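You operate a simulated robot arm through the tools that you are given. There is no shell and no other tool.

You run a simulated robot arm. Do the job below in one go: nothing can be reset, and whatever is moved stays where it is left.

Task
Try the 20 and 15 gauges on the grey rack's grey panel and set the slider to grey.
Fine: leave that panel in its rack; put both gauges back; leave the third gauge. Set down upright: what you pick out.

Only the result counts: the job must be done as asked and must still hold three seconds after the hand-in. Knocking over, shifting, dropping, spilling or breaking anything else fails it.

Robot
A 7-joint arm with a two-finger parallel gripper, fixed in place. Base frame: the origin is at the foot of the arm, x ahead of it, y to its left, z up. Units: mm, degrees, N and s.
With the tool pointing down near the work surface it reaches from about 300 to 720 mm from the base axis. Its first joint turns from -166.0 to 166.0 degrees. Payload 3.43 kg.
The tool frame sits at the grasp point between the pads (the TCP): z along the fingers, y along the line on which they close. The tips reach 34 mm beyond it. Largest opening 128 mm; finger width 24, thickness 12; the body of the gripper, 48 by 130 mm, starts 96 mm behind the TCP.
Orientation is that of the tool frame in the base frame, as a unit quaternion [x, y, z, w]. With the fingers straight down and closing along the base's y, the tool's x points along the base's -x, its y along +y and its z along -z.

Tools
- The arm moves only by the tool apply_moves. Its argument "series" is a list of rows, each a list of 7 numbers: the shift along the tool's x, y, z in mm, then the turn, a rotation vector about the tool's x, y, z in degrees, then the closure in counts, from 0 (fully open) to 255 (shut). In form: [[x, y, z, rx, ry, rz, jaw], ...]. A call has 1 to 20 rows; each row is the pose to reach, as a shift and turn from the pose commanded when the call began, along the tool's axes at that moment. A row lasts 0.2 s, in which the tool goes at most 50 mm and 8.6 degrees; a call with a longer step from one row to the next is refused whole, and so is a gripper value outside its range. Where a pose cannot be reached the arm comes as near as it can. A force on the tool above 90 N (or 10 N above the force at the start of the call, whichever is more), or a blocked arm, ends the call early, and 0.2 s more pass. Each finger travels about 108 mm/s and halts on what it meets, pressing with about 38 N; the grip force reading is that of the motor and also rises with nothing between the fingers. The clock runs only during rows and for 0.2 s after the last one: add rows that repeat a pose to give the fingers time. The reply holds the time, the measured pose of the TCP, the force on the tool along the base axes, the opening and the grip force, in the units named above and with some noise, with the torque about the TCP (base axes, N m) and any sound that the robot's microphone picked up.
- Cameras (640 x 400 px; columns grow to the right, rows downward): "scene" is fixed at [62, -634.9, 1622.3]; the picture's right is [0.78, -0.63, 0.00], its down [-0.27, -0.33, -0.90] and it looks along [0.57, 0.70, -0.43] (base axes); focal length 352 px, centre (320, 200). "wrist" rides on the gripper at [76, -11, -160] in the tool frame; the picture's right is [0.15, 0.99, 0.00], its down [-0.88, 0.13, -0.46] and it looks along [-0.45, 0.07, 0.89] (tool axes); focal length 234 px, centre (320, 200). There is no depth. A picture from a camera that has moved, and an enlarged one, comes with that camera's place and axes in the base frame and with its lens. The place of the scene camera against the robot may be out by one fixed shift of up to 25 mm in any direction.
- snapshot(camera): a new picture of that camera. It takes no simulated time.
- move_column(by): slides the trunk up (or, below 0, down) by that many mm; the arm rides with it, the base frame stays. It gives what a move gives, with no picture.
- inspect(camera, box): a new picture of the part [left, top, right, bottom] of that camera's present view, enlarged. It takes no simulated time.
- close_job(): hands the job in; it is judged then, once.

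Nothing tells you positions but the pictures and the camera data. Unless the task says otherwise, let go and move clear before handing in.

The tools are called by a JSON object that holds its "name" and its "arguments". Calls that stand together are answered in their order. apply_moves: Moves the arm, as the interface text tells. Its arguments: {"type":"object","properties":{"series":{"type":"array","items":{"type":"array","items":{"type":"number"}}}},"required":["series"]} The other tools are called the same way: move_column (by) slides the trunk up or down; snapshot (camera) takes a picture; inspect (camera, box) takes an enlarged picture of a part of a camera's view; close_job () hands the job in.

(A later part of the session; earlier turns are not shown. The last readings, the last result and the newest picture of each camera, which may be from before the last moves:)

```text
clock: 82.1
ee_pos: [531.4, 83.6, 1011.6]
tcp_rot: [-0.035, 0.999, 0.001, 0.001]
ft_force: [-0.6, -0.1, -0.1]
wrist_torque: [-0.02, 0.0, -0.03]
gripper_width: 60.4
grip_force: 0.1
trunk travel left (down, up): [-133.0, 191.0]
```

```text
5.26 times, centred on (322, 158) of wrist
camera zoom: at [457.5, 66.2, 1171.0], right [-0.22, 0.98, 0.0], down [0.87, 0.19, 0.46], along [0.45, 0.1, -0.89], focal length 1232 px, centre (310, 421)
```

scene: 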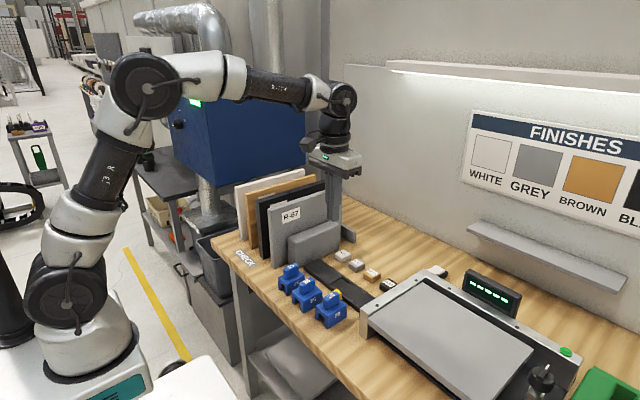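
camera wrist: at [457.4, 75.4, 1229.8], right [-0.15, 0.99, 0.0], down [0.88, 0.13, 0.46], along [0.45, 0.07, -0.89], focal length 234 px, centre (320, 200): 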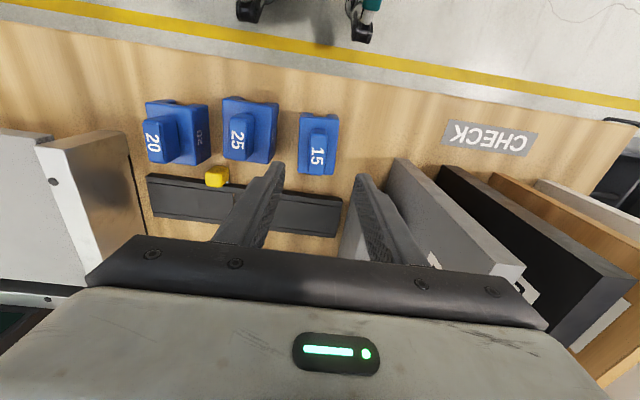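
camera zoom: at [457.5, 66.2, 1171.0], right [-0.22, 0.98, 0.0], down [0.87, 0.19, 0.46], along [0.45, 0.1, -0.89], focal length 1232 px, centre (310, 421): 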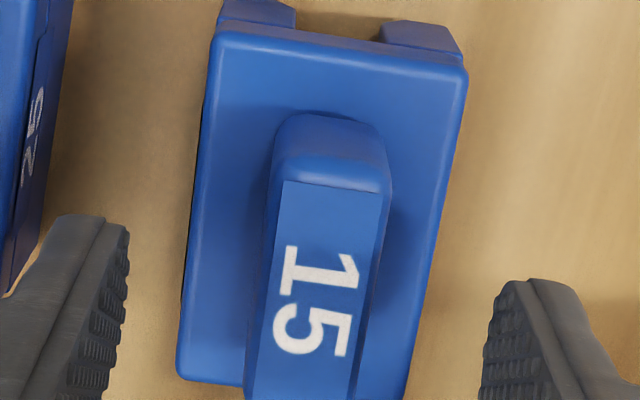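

Alignment is good; I'll shift 1.2 mm to centre on the knob, descend to gripping height and close.

{"name": "apply_moves", "arguments": {"series": [[0, 1.2, 8, 0, 0, 0, 135], [0, 1.2, 16, 0, 0, 0, 135], [0, 1.2, 23, 0, 0, 0, 135], [0, 1.2, 27, 0, 0, 0, 135], [0, 1.2, 29, 0, 0, 0, 135], [0, 1.2, 29, 0, 0, 0, 135]]}}

{"name": "inspect", "arguments": {"camera": "wrist", "box": [240, 110, 400, 210]}}

{"name": "inspect", "arguments": {"camera": "scene", "box": [270, 240, 360, 325]}}

```text
clock: 83.5
ee_pos: [532.0, 84.9, 982.5]
tcp_rot: [-0.035, 0.999, 0.0, 0.002]
ft_force: [0.5, 0.1, 0.2]
wrist_torque: [-0.02, 0.04, 0.0]
gripper_width: 60.2
grip_force: 0.1
trunk travel left (down, up): [-133.0, 191.0]
```

```text
4.00 times, centred on (320, 160) of wrist
camera zoom: at [457.9, 66.7, 1141.5], right [-0.21, 0.98, 0.0], down [0.87, 0.19, 0.46], along [0.45, 0.1, -0.89], focal length 937 px, centre (320, 360)
```

zoom: 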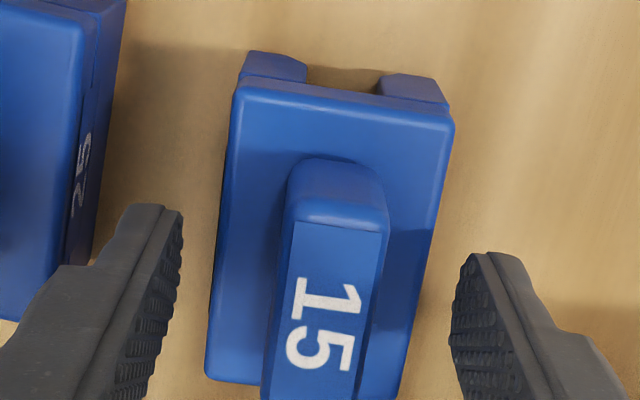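

```text
4.71 times, centred on (315, 282) of scene
camera zoom: at [62.0, -634.9, 1622.3], right [0.78, -0.63, 0.0], down [-0.27, -0.33, -0.9], along [0.57, 0.7, -0.43], focal length 1654 px, centre (344, -188)
```

zoom: 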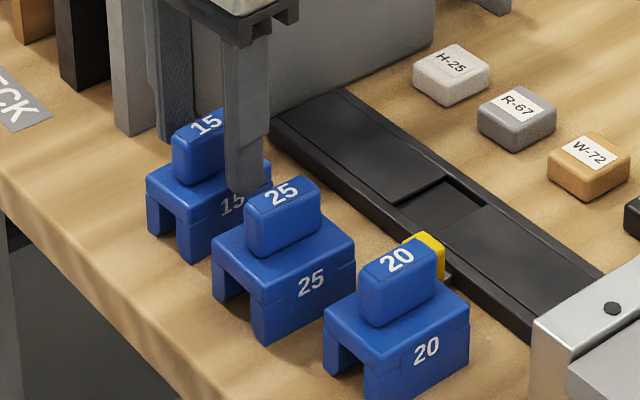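

Well centred. Closing on the knob and lifting slowly by a few millimetres.

{"name": "apply_moves", "arguments": {"series": [[0, 0.6, 0, 0, 0, 0, 180], [0, 0.6, 0, 0, 0, 0, 220], [0, 0.6, 0, 0, 0, 0, 255], [0, 0.6, 0, 0, 0, 0, 255], [0, 0.6, 0, 0, 0, 0, 255], [0, 0.6, 0, 0, 0, 0, 255]]}}

{"name": "inspect", "arguments": {"camera": "wrist", "box": [240, 110, 400, 210]}}

{"name": "apply_moves", "arguments": {"series": [[0, 0, -1, 0, 0, 0, 255], [0, 0, -2, 0, 0, 0, 255], [0, 0, -3, 0, 0, 0, 255], [0, 0, -4, 0, 0, 0, 255], [0, 0, -5, 0, 0, 0, 255], [0, 0, -5, 0, 0, 0, 255]]}}

{"name": "inspect", "arguments": {"camera": "wrist", "box": [240, 110, 400, 210]}}

{"name": "inspect", "arguments": {"camera": "scene", "box": [270, 240, 360, 325]}}

```text
clock: 84.9
ee_pos: [533.1, 83.4, 982.0]
tcp_rot: [-0.035, 0.999, 0.0, 0.001]
ft_force: [0.2, 0.6, 0.0]
wrist_torque: [0.01, -0.03, -0.02]
gripper_width: 19.3
grip_force: 37.6
trunk travel left (down, up): [-133.0, 191.0]
```

```text
4.00 times, centred on (320, 160) of wrist
camera zoom: at [458.0, 67.1, 1141.8], right [-0.22, 0.98, 0.0], down [0.87, 0.19, 0.46], along [0.45, 0.1, -0.89], focal length 937 px, centre (320, 360)
```

zoom: 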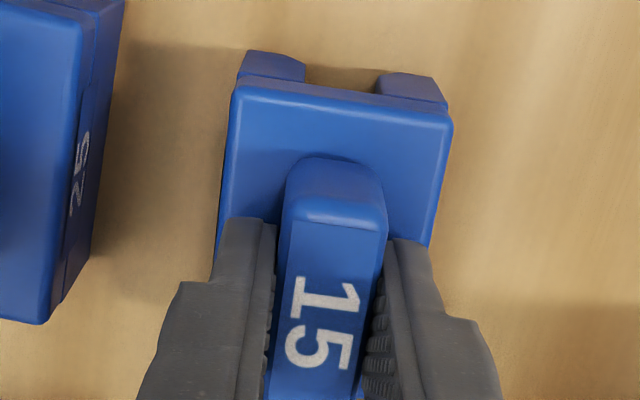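

```text
clock: 86.3
ee_pos: [532.7, 85.5, 988.2]
tcp_rot: [-0.035, 0.999, 0.0, 0.002]
ft_force: [-0.1, 0.1, -1.7]
wrist_torque: [-0.01, -0.01, -0.01]
gripper_width: 19.3
grip_force: 37.5
trunk travel left (down, up): [-133.0, 191.0]
```

```text
4.00 times, centred on (320, 160) of wrist
camera zoom: at [458.4, 68.1, 1147.2], right [-0.22, 0.98, 0.0], down [0.87, 0.19, 0.46], along [0.45, 0.1, -0.89], focal length 937 px, centre (320, 360)
```

zoom: 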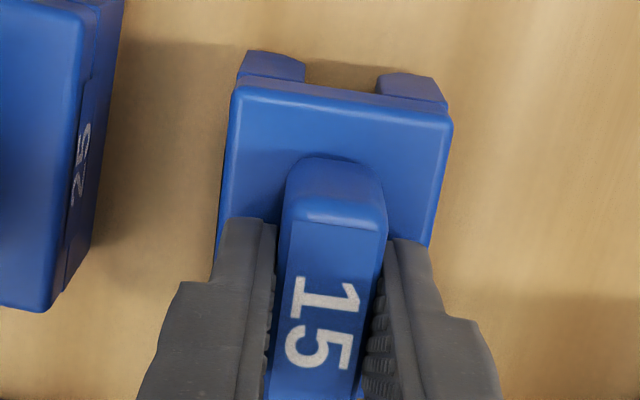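

```text
4.71 times, centred on (315, 282) of scene
camera zoom: at [62.0, -634.9, 1622.3], right [0.78, -0.63, 0.0], down [-0.27, -0.33, -0.9], along [0.57, 0.7, -0.43], focal length 1654 px, centre (344, -188)
```

zoom: 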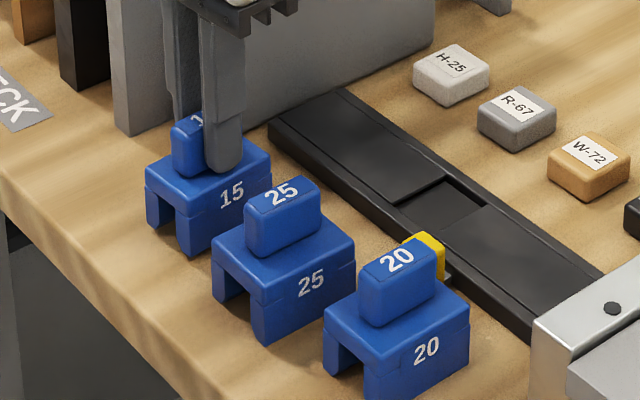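

The 15 gauge is held firmly (no slip). Lifting: arm first, then trunk.

{"name": "apply_moves", "arguments": {"series": [[0, 0, -3, 0, 0, 0, 255], [0, 0, -8, 0, 0, 0, 255], [0, 0, -14, 0, 0, 0, 255], [0, 0, -20, 0, 0, 0, 255], [0, 0, -26, 0, 0, 0, 255], [0, 0, -32, 0, 0, 0, 255], [0, 0, -38, 0, 0, 0, 255], [0, 0, -44, 0, 0, 0, 255], [0, 0, -50, 0, 0, 0, 255], [0, 0, -55, 0, 0, 0, 255], [0, 0, -58, 0, 0, 0, 255], [0, 0, -60, 0, 0, 0, 255]]}}

{"name": "move_column", "arguments": {"by": 100}}

{"name": "apply_moves", "arguments": {"series": [[0, 0, -3, 0, 0, 0, 255], [0, 0, -8, 0, 0, 0, 255], [0, 0, -14, 0, 0, 0, 255], [0, 0, -21, 0, 0, 0, 255], [0, 0, -28, 0, 0, 0.5, 255], [0, 0, -35, 0, 0, 1, 255], [0, 0, -42, 0, 0, 1.5, 255], [0, 0, -49, 0, 0, 2, 255], [0, 0, -56, 0, 0, 2.5, 255], [0, 0, -63, 0, 0, 3, 255], [0, 0, -70, 0, 0, 3.5, 255], [0, 0, -77, 0, 0, 4, 255], [0, 0, -82, 0, 0, 4, 255], [0, 0, -85, 0, 0, 4, 255], [0, 0, -86, 0, 0, 4, 255]]}}

{"name": "snapshot", "arguments": {"camera": "wrist"}}

```text
clock: 88.9
ee_pos: [532.8, 83.7, 1047.1]
tcp_rot: [-0.035, 0.999, 0.0, 0.001]
ft_force: [-0.3, 0.0, -0.5]
wrist_torque: [0.0, -0.03, 0.0]
gripper_width: 19.3
grip_force: 38.3
trunk travel left (down, up): [-133.0, 191.0]
```

```text
clock: 90.2
ee_pos: [532.0, 84.4, 1147.3]
tcp_rot: [-0.035, 0.999, 0.0, 0.001]
ft_force: [-0.2, -0.8, -1.3]
wrist_torque: [-0.01, 0.02, 0.03]
gripper_width: 19.7
grip_force: 38.1
trunk travel left (down, up): [-233.0, 91.0]
```

```text
clock: 93.4
ee_pos: [532.9, 84.5, 1232.6]
tcp_rot: [0.0, 1.0, 0.0, 0.001]
ft_force: [-0.5, -0.4, -2.6]
wrist_torque: [-0.01, -0.01, -0.05]
gripper_width: 19.1
grip_force: 38.6
trunk travel left (down, up): [-233.0, 91.0]
```

```text
taken
camera wrist: at [457.5, 72.9, 1391.9], right [-0.15, 0.99, 0.0], down [0.88, 0.13, 0.46], along [0.45, 0.07, -0.89], focal length 234 px, centre (320, 200)
```

wrist: 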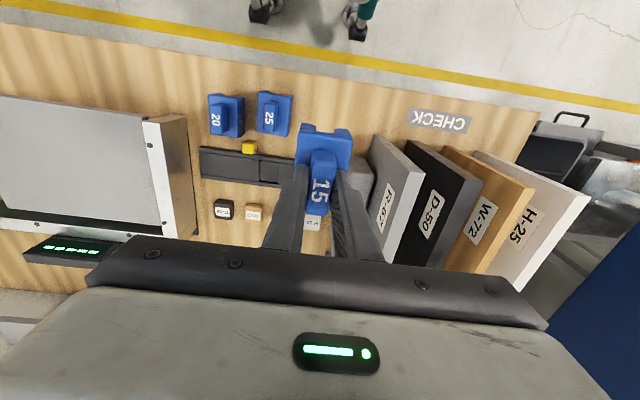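

Held and squared up. Moving over the grey panel.

{"name": "apply_moves", "arguments": {"series": [[-1, 3, 0, 0, 0, 0, 255], [-4, 9, 0, 0, 0, 0, 255], [-9, 18, 0, 0, 0, 0, 255], [-14, 28, 0, 0, 0, 0, 255], [-19, 38, 0, 0, 0, 0, 255], [-24, 48, 0, 0, 0, 0, 255], [-29, 58, 0, 0, 0, 0, 255], [-34, 68, 0, 0, 0, 0, 255], [-39, 78, 0, 0, 0, 0, 255], [-44, 88, 0, 0, 0, 0, 255], [-49, 97, 0, 0, 0, 0, 255], [-54, 106, 0, 0, 0, 0, 255], [-59, 114, 0, 0, 0, 0, 255], [-63, 120, 0, 0, 0, 0, 255], [-65, 123, 0, 0, 0, 0, 255], [-65, 123, 0, 0, 0, 0, 255]]}}

{"name": "inspect", "arguments": {"camera": "wrist", "box": [280, 85, 370, 145]}}

{"name": "inspect", "arguments": {"camera": "wrist", "box": [280, 105, 370, 165]}}

{"name": "inspect", "arguments": {"camera": "scene", "box": [250, 140, 350, 220]}}

```text
clock: 96.8
ee_pos: [598.1, 208.5, 1232.9]
tcp_rot: [0.0, 1.0, 0.001, 0.002]
ft_force: [-0.1, -0.7, -0.9]
wrist_torque: [-0.01, -0.02, 0.01]
gripper_width: 19.2
grip_force: 37.5
trunk travel left (down, up): [-233.0, 91.0]
```

```text
6.67 times, centred on (325, 115) of wrist
camera zoom: at [523.0, 195.8, 1392.4], right [-0.15, 0.99, 0.0], down [0.88, 0.13, 0.46], along [0.45, 0.07, -0.89], focal length 1561 px, centre (287, 767)
```

zoom: 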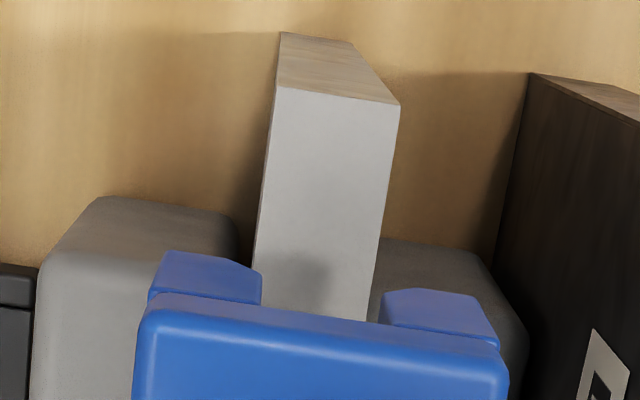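

```text
6.67 times, centred on (325, 135) of wrist
camera zoom: at [523.0, 195.8, 1392.4], right [-0.15, 0.99, 0.0], down [0.88, 0.13, 0.46], along [0.45, 0.07, -0.89], focal length 1561 px, centre (287, 633)
```

zoom: 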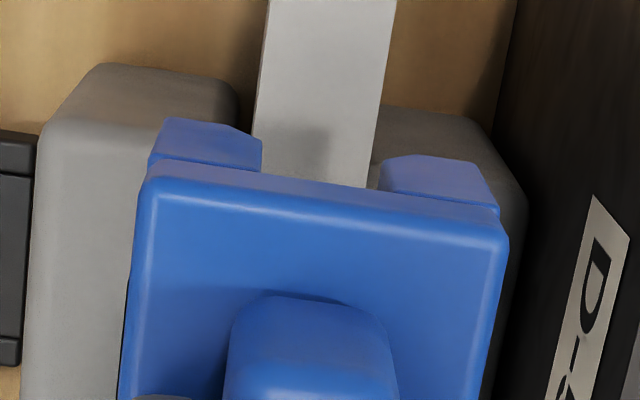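

```text
5.00 times, centred on (300, 180) of scene
camera zoom: at [62.0, -634.9, 1622.3], right [0.78, -0.63, 0.0], down [-0.27, -0.33, -0.9], along [0.57, 0.7, -0.43], focal length 1758 px, centre (420, 300)
```

zoom: 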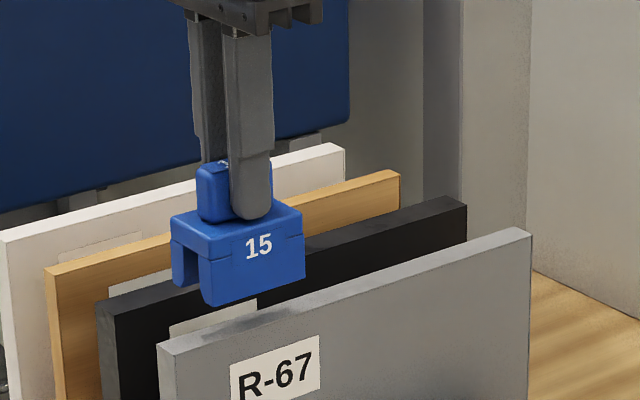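

The 15 slot is visibly narrower than the 20 mm panel, so it should only rest on the edge. Lowering gently to just above contact.

{"name": "apply_moves", "arguments": {"series": [[0, 0, 3, 0, 0, 0, 255], [0, 0, 8, 0, 0, 0, 255], [0, 0, 13, 0, 0, 0, 255], [0, 0, 18, 0, 0, 0, 255], [0, 0, 22, 0, 0, 0, 255], [0, 0, 25, 0, 0, 0, 255], [0, 0, 27, 0, 0, 0, 255], [0, 0, 27, 0, 0, 0, 255]]}}

{"name": "inspect", "arguments": {"camera": "wrist", "box": [280, 105, 370, 165]}}

{"name": "inspect", "arguments": {"camera": "scene", "box": [250, 140, 350, 220]}}

```text
clock: 98.6
ee_pos: [599.4, 207.4, 1205.7]
tcp_rot: [0.0, 1.0, 0.0, 0.001]
ft_force: [-0.2, 0.5, -1.0]
wrist_torque: [-0.02, 0.01, 0.02]
gripper_width: 19.2
grip_force: 38.3
trunk travel left (down, up): [-233.0, 91.0]
```

```text
6.67 times, centred on (325, 135) of wrist
camera zoom: at [523.1, 195.5, 1365.3], right [-0.15, 0.99, 0.0], down [0.88, 0.13, 0.46], along [0.45, 0.07, -0.89], focal length 1561 px, centre (287, 633)
```

zoom: 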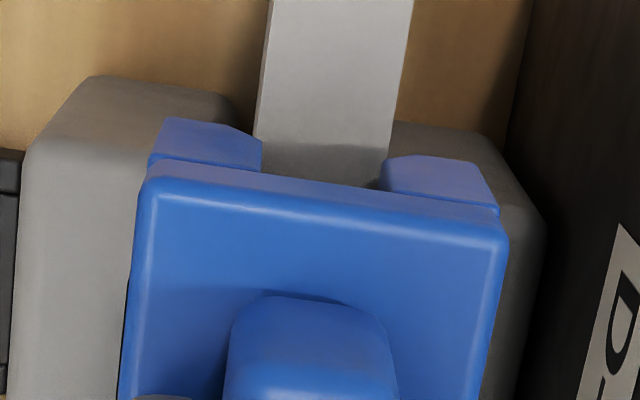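

```text
5.00 times, centred on (300, 180) of scene
camera zoom: at [62.0, -634.9, 1622.3], right [0.78, -0.63, 0.0], down [-0.27, -0.33, -0.9], along [0.57, 0.7, -0.43], focal length 1758 px, centre (420, 300)
```

zoom: 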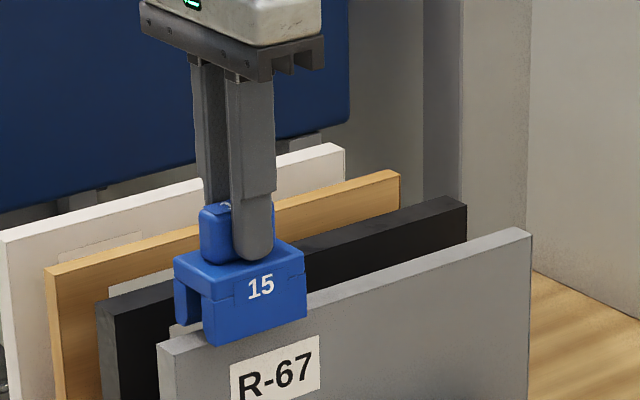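

The panel is centred under the slot, overlapping both legs by about 1.5 mm. Lowering in small steps until it rests on the edge.

{"name": "apply_moves", "arguments": {"series": [[0, 0, 1, 0, 0, 0, 255], [0, 0, 2, 0, 0, 0, 255], [0, 0, 3, 0, 0, 0, 255], [0, 0, 3, 0, 0, 0, 255]]}}

{"name": "apply_moves", "arguments": {"series": [[0, 0, 0.7, 0, 0, 0, 255], [0, 0, 1.4, 0, 0, 0, 255], [0, 0, 2, 0, 0, 0, 255], [0, 0, 2, 0, 0, 0, 255]]}}

{"name": "inspect", "arguments": {"camera": "wrist", "box": [280, 105, 370, 165]}}

```text
clock: 99.6
ee_pos: [598.7, 206.8, 1202.8]
tcp_rot: [0.0, 1.0, 0.0, 0.002]
ft_force: [0.6, -0.4, -1.8]
wrist_torque: [-0.04, 0.0, 0.0]
gripper_width: 19.2
grip_force: 38.0
trunk travel left (down, up): [-233.0, 91.0]
```

```text
clock: 100.6
ee_pos: [598.6, 207.0, 1201.1]
tcp_rot: [0.0, 1.0, 0.001, 0.001]
ft_force: [-0.2, -0.5, -1.0]
wrist_torque: [0.0, 0.01, -0.01]
gripper_width: 19.2
grip_force: 37.6
trunk travel left (down, up): [-233.0, 91.0]
```

```text
6.67 times, centred on (325, 135) of wrist
camera zoom: at [522.4, 195.4, 1360.4], right [-0.15, 0.99, 0.0], down [0.88, 0.13, 0.46], along [0.45, 0.07, -0.89], focal length 1561 px, centre (287, 633)
```

zoom: 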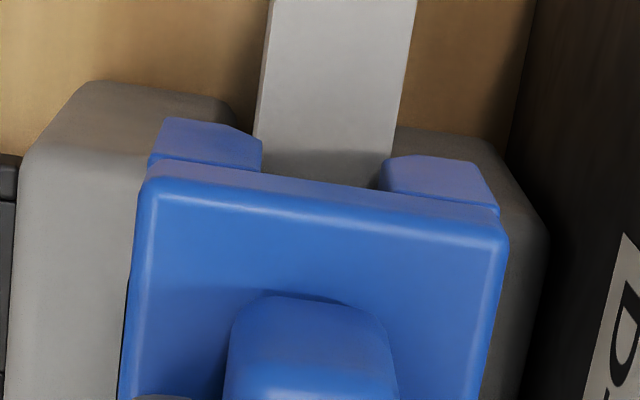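

No contact yet; continuing in small steps.

{"name": "apply_moves", "arguments": {"series": [[0, 0, 0.7, 0, 0, 0, 255], [0, 0, 1.4, 0, 0, 0, 255], [0, 0, 2, 0, 0, 0, 255], [0, 0, 2, 0, 0, 0, 255]]}}

{"name": "apply_moves", "arguments": {"series": [[0, 0, 0.5, 0, 0, 0, 255], [0, 0, 1, 0, 0, 0, 255], [0, 0, 1.5, 0, 0, 0, 255], [0, 0, 1.5, 0, 0, 0, 255]]}}

{"name": "inspect", "arguments": {"camera": "wrist", "box": [280, 105, 370, 165]}}

{"name": "inspect", "arguments": {"camera": "scene", "box": [250, 140, 350, 220]}}

```text
clock: 101.6
ee_pos: [598.9, 207.4, 1199.1]
tcp_rot: [0.0, 1.0, 0.0, 0.002]
ft_force: [0.9, 0.2, -1.6]
wrist_torque: [0.01, 0.0, -0.04]
gripper_width: 19.1
grip_force: 37.6
trunk travel left (down, up): [-233.0, 91.0]
```

```text
clock: 102.6
ee_pos: [597.3, 206.4, 1197.4]
tcp_rot: [0.0, 1.0, -0.001, 0.002]
ft_force: [0.4, -0.9, -1.8]
wrist_torque: [0.0, 0.0, -0.01]
gripper_width: 19.2
grip_force: 37.4
trunk travel left (down, up): [-233.0, 91.0]
```

```text
6.67 times, centred on (325, 135) of wrist
camera zoom: at [521.8, 195.6, 1356.5], right [-0.15, 0.99, 0.0], down [0.88, 0.13, 0.46], along [0.45, 0.07, -0.89], focal length 1561 px, centre (287, 633)
```

zoom: 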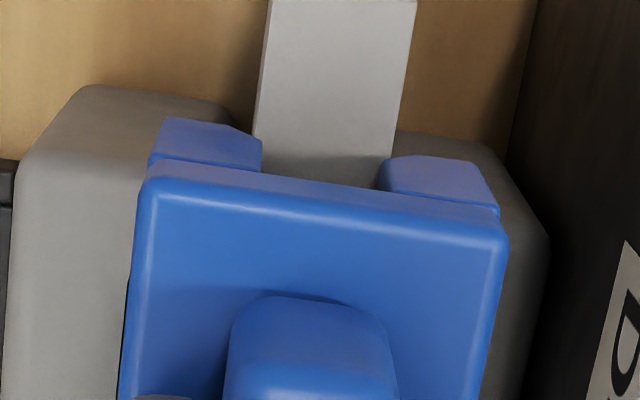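

```text
5.00 times, centred on (300, 180) of scene
camera zoom: at [62.0, -634.9, 1622.3], right [0.78, -0.63, 0.0], down [-0.27, -0.33, -0.9], along [0.57, 0.7, -0.43], focal length 1758 px, centre (420, 300)
```

zoom: 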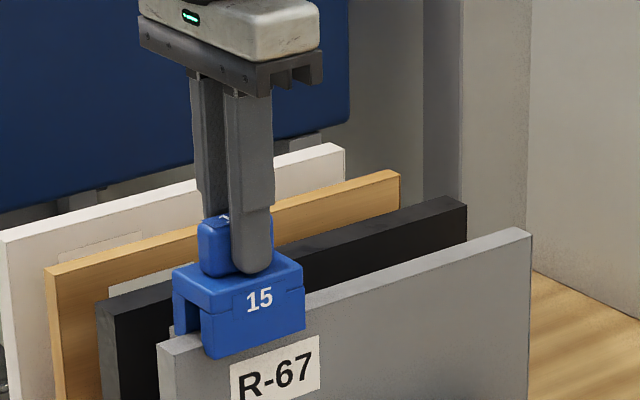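

{"name": "apply_moves", "arguments": {"series": [[0, 0, 0.5, 0, 0, 0, 255], [0, 0, 1, 0, 0, 0, 255], [0, 0, 1.5, 0, 0, 0, 255], [0, 0, 1.5, 0, 0, 0, 255]]}}

{"name": "apply_moves", "arguments": {"series": [[0, 0, 0.5, 0, 0, 0, 255], [0, 0, 1, 0, 0, 0, 255], [0, 0, 1, 0, 0, 0, 255]]}}

{"name": "inspect", "arguments": {"camera": "wrist", "box": [280, 105, 370, 165]}}

```text
clock: 103.6
ee_pos: [595.7, 207.1, 1197.4]
tcp_rot: [0.0, 1.0, 0.002, 0.003]
ft_force: [2.1, 1.0, 2.1]
wrist_torque: [0.01, -0.01, 0.02]
gripper_width: 19.3
grip_force: 38.3
trunk travel left (down, up): [-233.0, 91.0]
```

```text
clock: 104.4
ee_pos: [596.5, 207.9, 1196.6]
tcp_rot: [0.0, 1.0, 0.0, 0.003]
ft_force: [2.6, -0.2, 13.6]
wrist_torque: [-0.02, 0.33, 0.04]
gripper_width: 19.3
grip_force: 37.5
trunk travel left (down, up): [-233.0, 91.0]
```

```text
6.67 times, centred on (325, 135) of wrist
camera zoom: at [520.6, 195.5, 1355.6], right [-0.15, 0.99, 0.0], down [0.88, 0.13, 0.46], along [0.46, 0.07, -0.89], focal length 1561 px, centre (287, 633)
```

zoom: 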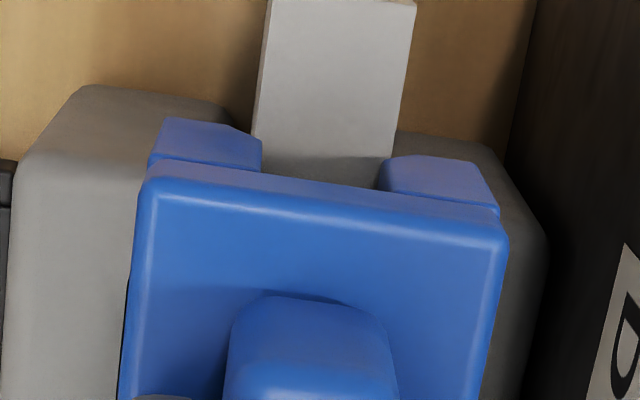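

The 15 gauge stops on the edge (14 N) and doesn't go on, so the try is done. Lifting off slowly.

{"name": "apply_moves", "arguments": {"series": [[0, 0, 0, 0, 0, 0, 255], [0, 0, 0, 0, 0, 0, 255], [0, 0, -1, 0, 0, 0, 255], [0, 0, -2.5, 0, 0, 0, 255], [0, 0, -5, 0, 0, 0, 255], [0, 0, -9, 0, 0, 0, 255], [0, 0, -14, 0, 0, 0, 255], [0, 0, -19, 0, 0, 0, 255], [0, 0, -24, 0, 0, 0, 255], [0, 0, -29, 0, 0, 0, 255], [0, 0, -33, 0, 0, 0, 255], [0, 0, -36, 0, 0, 0, 255], [0, 0, -37, 0, 0, 0, 255], [0, 0, -37, 0, 0, 0, 255]]}}

{"name": "inspect", "arguments": {"camera": "scene", "box": [230, 110, 390, 240]}}

{"name": "inspect", "arguments": {"camera": "wrist", "box": [240, 110, 400, 210]}}

```text
clock: 107.4
ee_pos: [597.6, 206.5, 1232.6]
tcp_rot: [0.001, 1.0, 0.0, 0.002]
ft_force: [0.5, 0.7, -0.4]
wrist_torque: [-0.03, -0.01, 0.0]
gripper_width: 19.6
grip_force: 38.5
trunk travel left (down, up): [-233.0, 91.0]
```

```text
3.08 times, centred on (310, 175) of scene
camera zoom: at [62.0, -634.9, 1622.3], right [0.78, -0.63, 0.0], down [-0.27, -0.33, -0.9], along [0.57, 0.7, -0.43], focal length 1082 px, centre (351, 277)
```

zoom: 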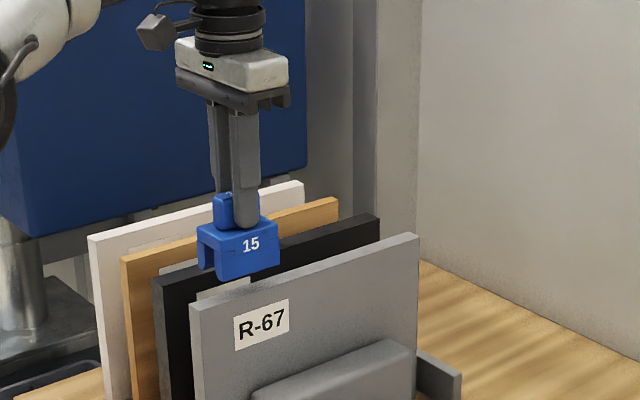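

```text
4.00 times, centred on (320, 160) of wrist
camera zoom: at [522.3, 195.6, 1391.9], right [-0.15, 0.99, 0.0], down [0.88, 0.13, 0.46], along [0.45, 0.07, -0.89], focal length 937 px, centre (320, 360)
```

zoom: 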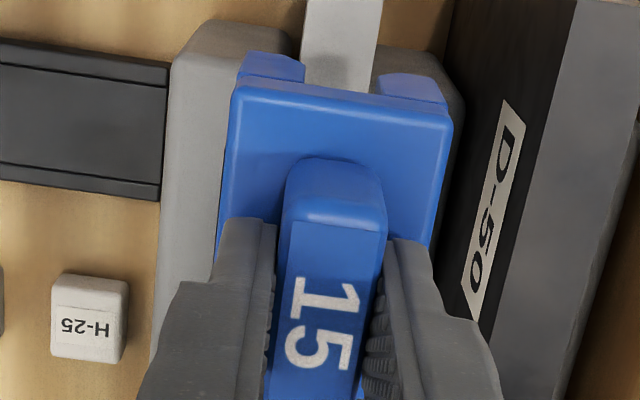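

Grip unchanged and the panel hasn't moved. Returning to above the 15 gauge's original spot.

{"name": "apply_moves", "arguments": {"series": [[1, -3, 0, 0, 0, 0, 255], [4, -9, 0, 0, 0, 0, 255], [9, -18, 0, 0, 0, 0, 255], [14, -28, 0, 0, 0, 0, 255], [19, -38, 0, 0, 0, 0, 255], [24, -48, 0, 0, 0, 0, 255], [29, -58, 0, 0, 0, -0.5, 255], [34, -68, 0, 0, 0, -1, 255], [39, -78, 0, 0, 0, -1.5, 255], [44, -88, 0, 0, 0, -2, 255], [49, -97, 0, 0, 0, -2.5, 255], [54, -106, 0, 0, 0, -3, 255], [59, -114, 0, 0, 0, -3.5, 255], [63, -120, 0, 0, 0, -4, 255], [65.3, -123.2, 0, 0, 0, -4, 255], [65.3, -123.2, 0, 0, 0, -4, 255]]}}

{"name": "move_column", "arguments": {"by": -100}}

{"name": "snapshot", "arguments": {"camera": "wrist"}}

```text
clock: 110.8
ee_pos: [532.4, 83.5, 1231.7]
tcp_rot: [-0.036, 0.999, 0.0, 0.002]
ft_force: [0.4, 0.1, -1.4]
wrist_torque: [0.0, 0.01, 0.01]
gripper_width: 19.6
grip_force: 38.2
trunk travel left (down, up): [-233.0, 91.0]
```

```text
clock: 112.1
ee_pos: [532.9, 83.7, 1131.9]
tcp_rot: [-0.034, 0.999, 0.001, 0.001]
ft_force: [-0.2, -0.1, -1.8]
wrist_torque: [-0.03, -0.01, -0.01]
gripper_width: 19.2
grip_force: 38.1
trunk travel left (down, up): [-133.0, 191.0]
```

```text
taken
camera wrist: at [458.2, 67.2, 1291.5], right [-0.21, 0.98, 0.0], down [0.87, 0.19, 0.46], along [0.45, 0.1, -0.89], focal length 234 px, centre (320, 200)
```

wrist: 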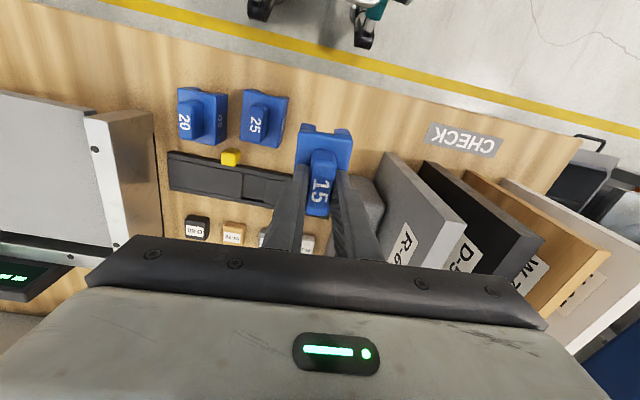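

The camera position matches the pick position. Descending to about 9 mm above the table.

{"name": "apply_moves", "arguments": {"series": [[0, 0, 3, 0, 0, 0, 255], [0, 0, 10, 0, 0, 0, 255], [0, 0, 18, 0, 0, 0, 255], [0, 0, 26, 0, 0, 0, 255], [0, 0, 34, 0, 0, 0, 255], [0, 0, 42, 0, 0, 0, 255], [0, 0, 50, 0, 0, 0, 255], [0, 0, 58, 0, 0, 0, 255], [0, 0, 66, 0, 0, 0, 255], [0, 0, 74, 0, 0, 0, 255], [0, 0, 82, 0, 0, 0, 255], [0, 0, 90, 0, 0, 0, 255], [0, 0, 98, 0, 0, 0, 255], [0, 0, 106, 0, 0, 0, 255], [0, 0, 114, 0, 0, 0, 255], [0, 0, 122, 0, 0, 0, 255], [0, 0, 130, 0, 0, 0, 255], [0, 0, 136, 0, 0, 0, 255], [0, 0, 140, 0, 0, 0, 255], [0, 0, 141, 0, 0, 0, 255]]}}

{"name": "inspect", "arguments": {"camera": "wrist", "box": [240, 110, 400, 210]}}

{"name": "inspect", "arguments": {"camera": "scene", "box": [270, 240, 360, 325]}}

```text
clock: 116.3
ee_pos: [533.9, 84.3, 992.2]
tcp_rot: [-0.035, 0.999, 0.0, 0.002]
ft_force: [0.3, 0.0, -0.8]
wrist_torque: [-0.01, 0.0, -0.02]
gripper_width: 19.4
grip_force: 37.9
trunk travel left (down, up): [-133.0, 191.0]
```

```text
4.00 times, centred on (320, 160) of wrist
camera zoom: at [458.7, 67.3, 1150.5], right [-0.21, 0.98, 0.0], down [0.87, 0.19, 0.46], along [0.45, 0.1, -0.89], focal length 937 px, centre (320, 360)
```

zoom: 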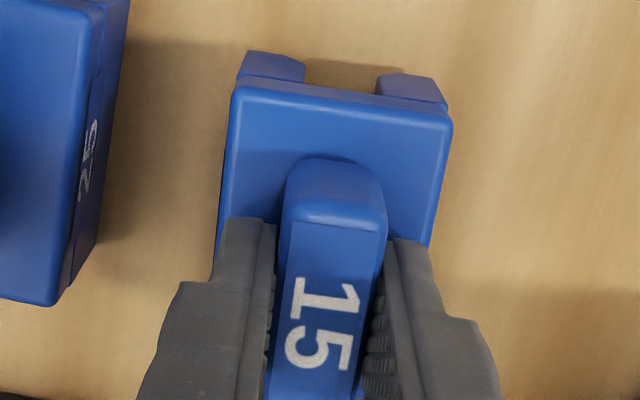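

```text
4.71 times, centred on (315, 282) of scene
camera zoom: at [62.0, -634.9, 1622.3], right [0.78, -0.63, 0.0], down [-0.27, -0.33, -0.9], along [0.57, 0.7, -0.43], focal length 1654 px, centre (344, -188)
```

zoom: 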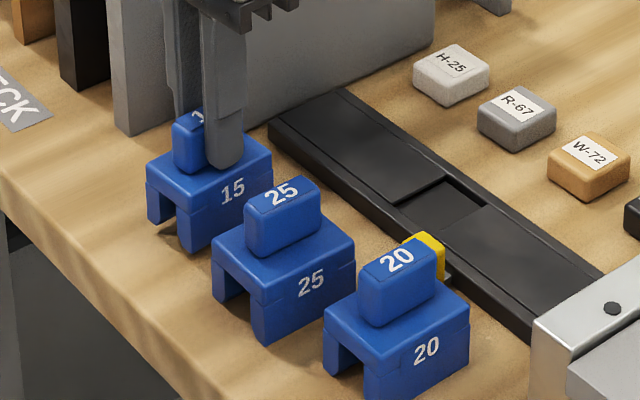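

Aligned within about 1 mm. Setting it down gently.

{"name": "apply_moves", "arguments": {"series": [[0, 0.5, 2, 0, 0, 0, 255], [0, 0.5, 4, 0, 0, 0, 255], [0, 0.5, 5.5, 0, 0, 0, 255], [0, 0.5, 6.5, 0, 0, 0, 255], [0, 0.5, 7.5, 0, 0, 0, 255], [0, 0.5, 7.5, 0, 0, 0, 255]]}}

{"name": "apply_moves", "arguments": {"series": [[0, 0, 0.5, 0, 0, 0, 255], [0, 0, 1, 0, 0, 0, 255], [0, 0, 1, 0, 0, 0, 255]]}}

{"name": "apply_moves", "arguments": {"series": [[0, 0, 0.5, 0, 0, 0, 255], [0, 0, 1, 0, 0, 0, 255], [0, 0, 1, 0, 0, 0, 255]]}}

```text
clock: 117.7
ee_pos: [533.4, 85.1, 982.5]
tcp_rot: [-0.035, 0.999, 0.0, 0.002]
ft_force: [-0.4, 0.7, -1.0]
wrist_torque: [0.01, 0.0, 0.01]
gripper_width: 19.3
grip_force: 37.5
trunk travel left (down, up): [-133.0, 191.0]
```

```text
clock: 118.5
ee_pos: [532.2, 84.6, 981.3]
tcp_rot: [-0.035, 0.999, 0.0, 0.002]
ft_force: [0.7, 0.2, -1.2]
wrist_torque: [-0.03, 0.01, -0.02]
gripper_width: 19.4
grip_force: 37.7
trunk travel left (down, up): [-133.0, 191.0]
```

```text
clock: 119.3
ee_pos: [532.7, 83.6, 982.2]
tcp_rot: [-0.035, 0.999, 0.001, 0.003]
ft_force: [1.4, -0.8, 8.2]
wrist_torque: [-0.08, 0.16, 0.03]
gripper_width: 19.4
grip_force: 38.0
trunk travel left (down, up): [-133.0, 191.0]
```

The table has taken the load. Releasing and backing off upward.

{"name": "apply_moves", "arguments": {"series": [[0, 0, -0.5, 0, 0, 0, 240], [0, 0, -0.5, 0, 0, 0, 210], [0, 0, -0.5, 0, 0, 0, 175], [0, 0, -0.5, 0, 0, 0, 150], [0, 0, -0.5, 0, 0, 0, 150], [0, 0, -10, 0, 0, 0, 150], [0, 0, -30, 0, 0, 0, 150], [0, 0, -60, 0, 0, 0, 150], [0, 0, -90, 0, 0, 2, 150], [0, 0, -90, 0, 0, 4, 150], [0, 0, -90, 0, 0, 4, 150]]}}

{"name": "snapshot", "arguments": {"camera": "wrist"}}

{"name": "inspect", "arguments": {"camera": "scene", "box": [270, 240, 390, 325]}}

{"name": "inspect", "arguments": {"camera": "wrist", "box": [120, 90, 360, 250]}}

```text
clock: 121.7
ee_pos: [533.4, 84.5, 1072.4]
tcp_rot: [0.0, 1.0, 0.001, 0.002]
ft_force: [0.1, 0.2, 0.0]
wrist_torque: [0.02, 0.03, -0.01]
gripper_width: 52.7
grip_force: 0.1
trunk travel left (down, up): [-133.0, 191.0]
```

```text
taken
camera wrist: at [458.0, 73.5, 1231.3], right [-0.15, 0.99, 0.0], down [0.88, 0.13, 0.46], along [0.45, 0.07, -0.89], focal length 234 px, centre (320, 200)
```

wrist: 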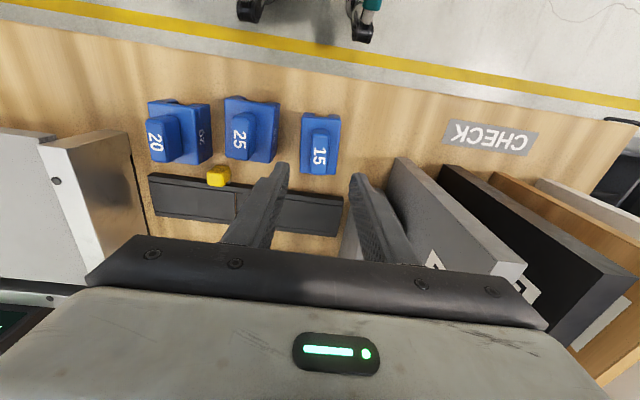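

```text
4.71 times, centred on (330, 282) of scene
camera zoom: at [62.0, -634.9, 1622.3], right [0.78, -0.63, 0.0], down [-0.27, -0.33, -0.9], along [0.57, 0.7, -0.43], focal length 1654 px, centre (273, -188)
```

zoom: 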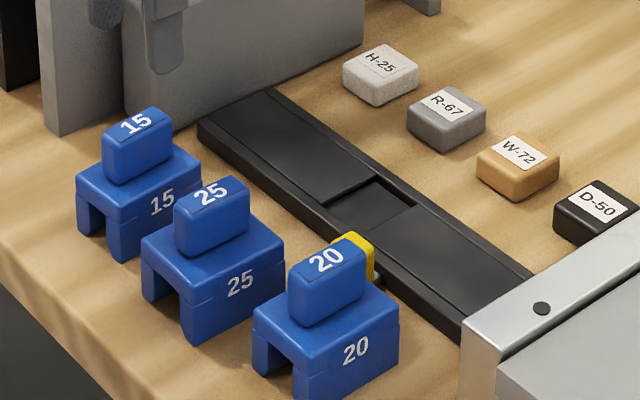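

```text
2.50 times, centred on (240, 170) of wrist
camera zoom: at [458.0, 73.5, 1231.3], right [-0.15, 0.99, 0.0], down [0.88, 0.13, 0.46], along [0.45, 0.07, -0.89], focal length 585 px, centre (520, 275)
```

zoom: 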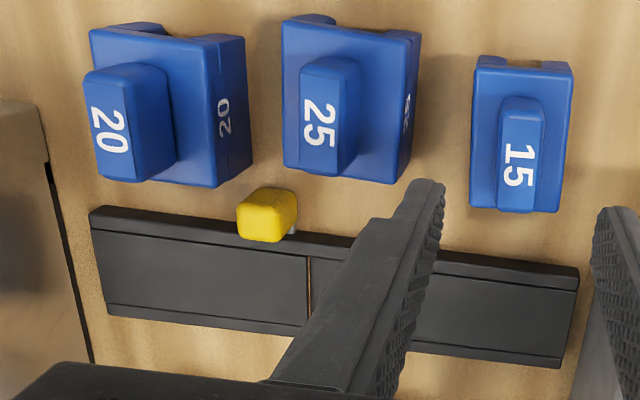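

Both gauges are back upright. The slider has a window in the middle of its track with a thin orange line inside; I'll look straight into it to understand how it reads.

{"name": "apply_moves", "arguments": {"series": [[-10, 0, -20, 0, 0, 0, 150], [-20, -20, -45, 0, 0, 0, 120], [-35, -50, -70, 0, 0, 0, 80], [-50, -80, -90, 0, 0, 0, 40], [-66, -95, -90, 0, 0, 0, 0], [-66, -95, -90, 0, 0, 0, 0], [-66, -95, -90, 0, 0, 0, 0]]}}

{"name": "snapshot", "arguments": {"camera": "wrist"}}

{"name": "inspect", "arguments": {"camera": "wrist", "box": [230, 130, 410, 240]}}

{"name": "inspect", "arguments": {"camera": "wrist", "box": [270, 140, 350, 190]}}

{"name": "inspect", "arguments": {"camera": "scene", "box": [325, 260, 395, 310]}}

```text
clock: 123.3
ee_pos: [598.2, -12.9, 1161.0]
tcp_rot: [-0.001, 1.0, 0.001, 0.002]
ft_force: [-0.2, 0.7, -0.2]
wrist_torque: [0.02, 0.0, -0.02]
gripper_width: 128.1
grip_force: 0.1
trunk travel left (down, up): [-133.0, 191.0]
```

```text
taken
camera wrist: at [522.5, -23.7, 1319.8], right [-0.15, 0.99, 0.0], down [0.88, 0.13, 0.46], along [0.45, 0.07, -0.89], focal length 234 px, centre (320, 200)
```

wrist: 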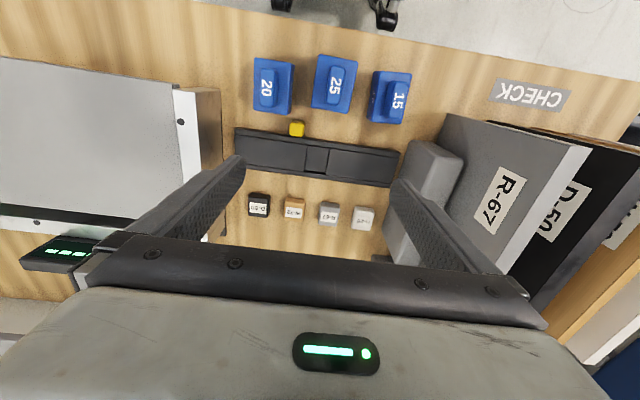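

```text
3.56 times, centred on (320, 185) of wrist
camera zoom: at [522.5, -23.7, 1319.8], right [-0.15, 0.99, 0.0], down [0.88, 0.13, 0.46], along [0.45, 0.07, -0.89], focal length 833 px, centre (320, 253)
```

zoom: 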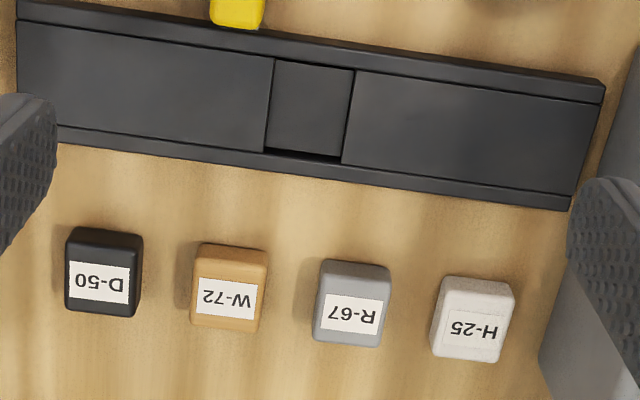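

```text
8.00 times, centred on (310, 165) of wrist
camera zoom: at [522.5, -23.7, 1319.8], right [-0.15, 0.99, 0.0], down [0.88, 0.13, 0.46], along [0.45, 0.07, -0.89], focal length 1873 px, centre (400, 480)
```

zoom: 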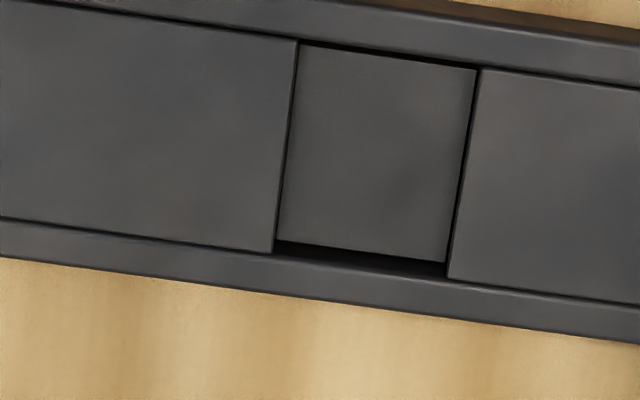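

```text
8.00 times, centred on (360, 285) of scene
camera zoom: at [62.0, -634.9, 1622.3], right [0.78, -0.63, 0.0], down [-0.27, -0.33, -0.9], along [0.57, 0.7, -0.43], focal length 2812 px, centre (0, -480)
```

zoom: 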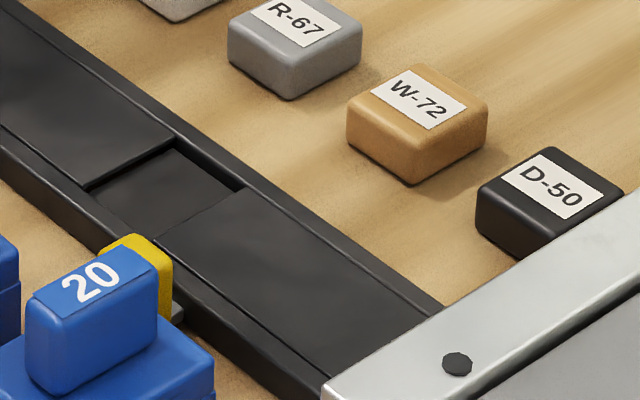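

The window shows black now, with brown next to it on the −y side, so the colour strip moves with the yellow knob; pushing the knob +y should bring brown, then grey. I'll measure the knob.

{"name": "inspect", "arguments": {"camera": "wrist", "box": [240, 85, 360, 160]}}

{"name": "inspect", "arguments": {"camera": "scene", "box": [315, 265, 375, 310]}}

```text
5.33 times, centred on (300, 122) of wrist
camera zoom: at [522.5, -23.7, 1319.8], right [-0.15, 0.99, 0.0], down [0.88, 0.13, 0.46], along [0.45, 0.07, -0.89], focal length 1249 px, centre (427, 613)
```

zoom: 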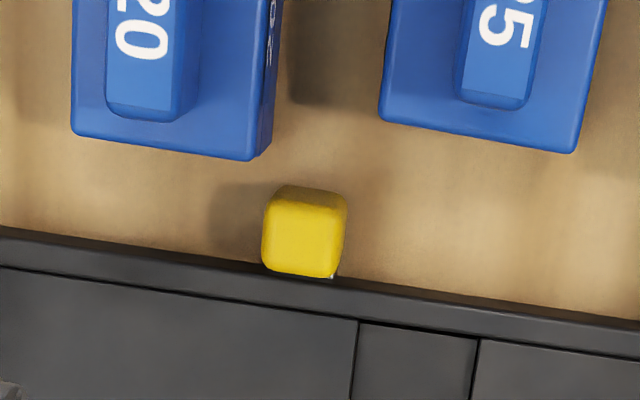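

```text
8.89 times, centred on (345, 288) of scene
camera zoom: at [62.0, -634.9, 1622.3], right [0.78, -0.63, 0.0], down [-0.27, -0.33, -0.9], along [0.57, 0.7, -0.43], focal length 3125 px, centre (98, -578)
```

zoom: 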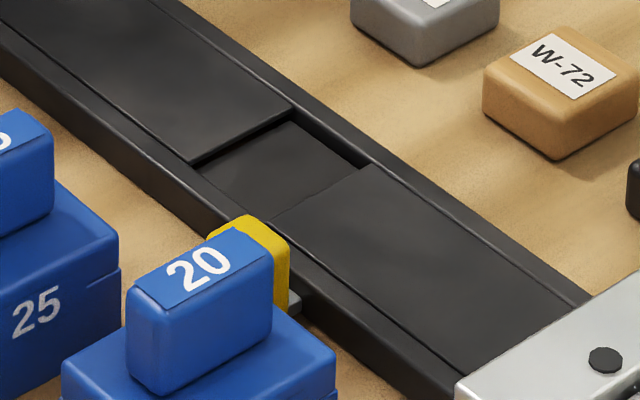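

The knob is about 20 × 22 mm at (598, −49), z 918–940, with the track wall at x≈614 and the 20 gauge's back at x≈577, so there's room for the fingers. I'll come above it and check.

{"name": "apply_moves", "arguments": {"series": [[0, -12, 0, 0, 0, 0, 60], [1, -25, 0, 0, 0, 0, 120], [1, -36.6, 0, 0, 0, 0, 175], [1, -36.6, 30, 0, 0, 0, 175], [1, -36.6, 70, 0, 0, 0, 175], [1, -36.6, 110, 0, 0, 0, 175], [1, -36.6, 145, 0, 0, 0, 175], [1, -36.6, 145, 0, 0, 0, 175], [1, -36.6, 145, 0, 0, 0, 175]]}}

{"name": "inspect", "arguments": {"camera": "wrist", "box": [240, 110, 400, 210]}}

{"name": "inspect", "arguments": {"camera": "scene", "box": [300, 240, 400, 320]}}

```text
clock: 125.3
ee_pos: [596.7, -50.3, 1018.3]
tcp_rot: [0.0, 1.0, 0.0, 0.002]
ft_force: [-0.1, -0.7, 0.4]
wrist_torque: [0.05, 0.0, 0.01]
gripper_width: 40.4
grip_force: 0.1
trunk travel left (down, up): [-133.0, 191.0]
```

```text
4.00 times, centred on (320, 160) of wrist
camera zoom: at [520.7, -60.6, 1178.4], right [-0.15, 0.99, 0.0], down [0.88, 0.13, 0.46], along [0.45, 0.07, -0.89], focal length 937 px, centre (320, 360)
```

zoom: 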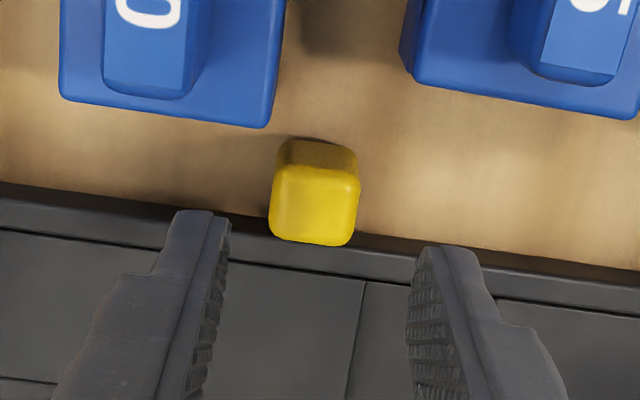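

```text
5.00 times, centred on (350, 280) of scene
camera zoom: at [62.0, -634.9, 1622.3], right [0.78, -0.63, 0.0], down [-0.27, -0.33, -0.9], along [0.57, 0.7, -0.43], focal length 1758 px, centre (170, -200)
```

zoom: 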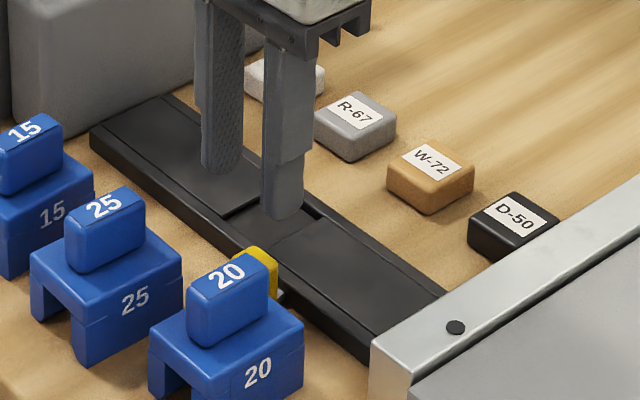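

Centred over the knob. Descending so the fingers straddle it with tips at about z 924.

{"name": "apply_moves", "arguments": {"series": [[0, 0, 15, 0, 0, 0, 175], [0, 0, 30, 0, 0, 0, 175], [0, 0, 42, 0, 0, 0, 175], [0, 0, 50, 0, 0, 0, 175], [0, 0, 56, 0, 0, 0, 175], [0, 0, 60, 0, 0, 0, 175], [0, 0, 60, 0, 0, 0, 175]]}}

{"name": "inspect", "arguments": {"camera": "wrist", "box": [240, 110, 400, 210]}}

{"name": "inspect", "arguments": {"camera": "scene", "box": [300, 240, 400, 320]}}

```text
clock: 126.9
ee_pos: [598.0, -46.9, 956.2]
tcp_rot: [0.0, 1.0, 0.001, 0.001]
ft_force: [0.2, -0.5, -1.3]
wrist_torque: [0.0, 0.04, 0.01]
gripper_width: 39.9
grip_force: 0.0
trunk travel left (down, up): [-133.0, 191.0]
```

```text
4.00 times, centred on (320, 160) of wrist
camera zoom: at [521.7, -59.2, 1115.7], right [-0.15, 0.99, 0.0], down [0.88, 0.13, 0.46], along [0.45, 0.07, -0.89], focal length 937 px, centre (320, 360)
```

zoom: 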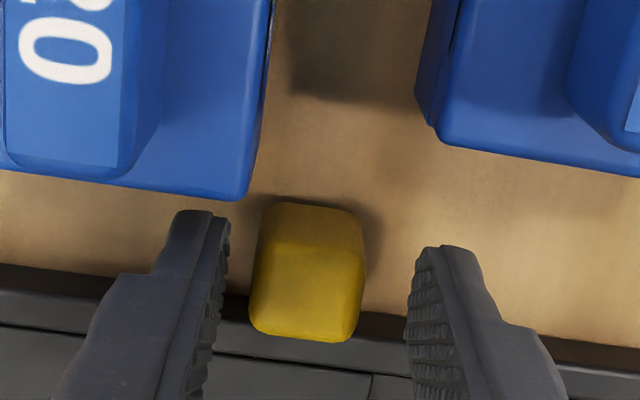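

```text
5.00 times, centred on (350, 280) of scene
camera zoom: at [62.0, -634.9, 1622.3], right [0.78, -0.63, 0.0], down [-0.27, -0.33, -0.9], along [0.57, 0.7, -0.43], focal length 1758 px, centre (170, -200)
```

zoom: 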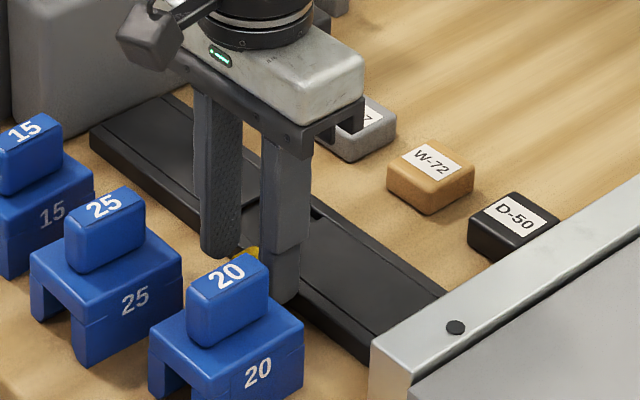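

The fingers straddle the knob. I'll narrow the jaw to a loose fit and push the slider +y by 20 mm.

{"name": "apply_moves", "arguments": {"series": [[0, -1.6, 0, 0, 0, 0, 190], [0, -1.6, 0, 0, 0, 0, 203], [0, -1.6, 0, 0, 0, 0, 203], [0, 1, 0, 0, 0, 0, 203], [0, 4, 0, 0, 0, 0, 203], [0, 8, 0, 0, 0, 0, 203], [0, 12, 0, 0, 0, 0, 203], [0, 16, 0, 0, 0, 0, 203], [0, 20, 0, 0, 0, 0, 203], [0, 20, 0, 0, 0, 0, 203]]}}

{"name": "snapshot", "arguments": {"camera": "wrist"}}

{"name": "inspect", "arguments": {"camera": "wrist", "box": [240, 130, 400, 240]}}

{"name": "inspect", "arguments": {"camera": "scene", "box": [300, 240, 400, 320]}}

```text
clock: 129.1
ee_pos: [598.0, -27.3, 956.2]
tcp_rot: [-0.001, 1.0, 0.0, 0.002]
ft_force: [-0.1, 0.5, -0.5]
wrist_torque: [0.0, 0.03, -0.02]
gripper_width: 26.0
grip_force: 0.0
trunk travel left (down, up): [-133.0, 191.0]
```

```text
taken
camera wrist: at [522.5, -38.3, 1116.2], right [-0.15, 0.99, 0.0], down [0.88, 0.13, 0.46], along [0.45, 0.07, -0.89], focal length 234 px, centre (320, 200)
```

wrist: 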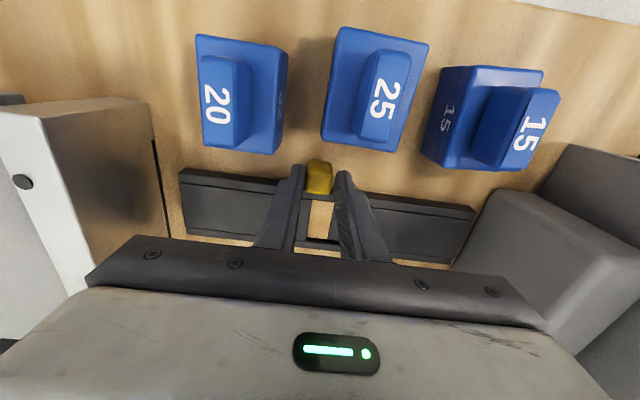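

```text
3.64 times, centred on (320, 185) of wrist
camera zoom: at [522.5, -38.3, 1116.2], right [-0.15, 0.99, 0.0], down [0.88, 0.13, 0.46], along [0.45, 0.07, -0.89], focal length 852 px, centre (320, 254)
```

zoom: 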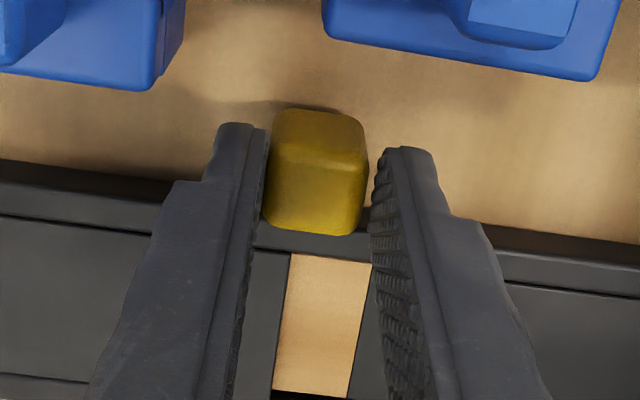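

```text
5.00 times, centred on (350, 280) of scene
camera zoom: at [62.0, -634.9, 1622.3], right [0.78, -0.63, 0.0], down [-0.27, -0.33, -0.9], along [0.57, 0.7, -0.43], focal length 1758 px, centre (170, -200)
```

zoom: 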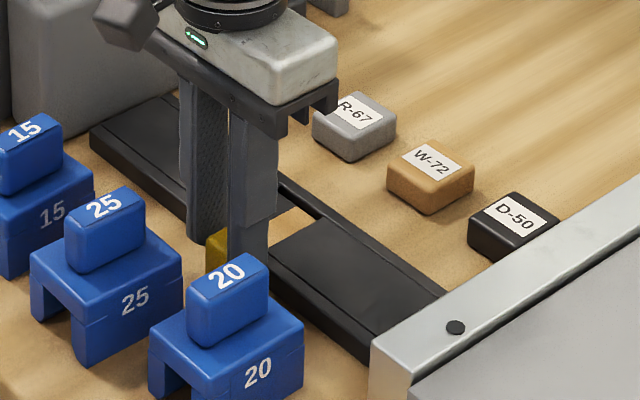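

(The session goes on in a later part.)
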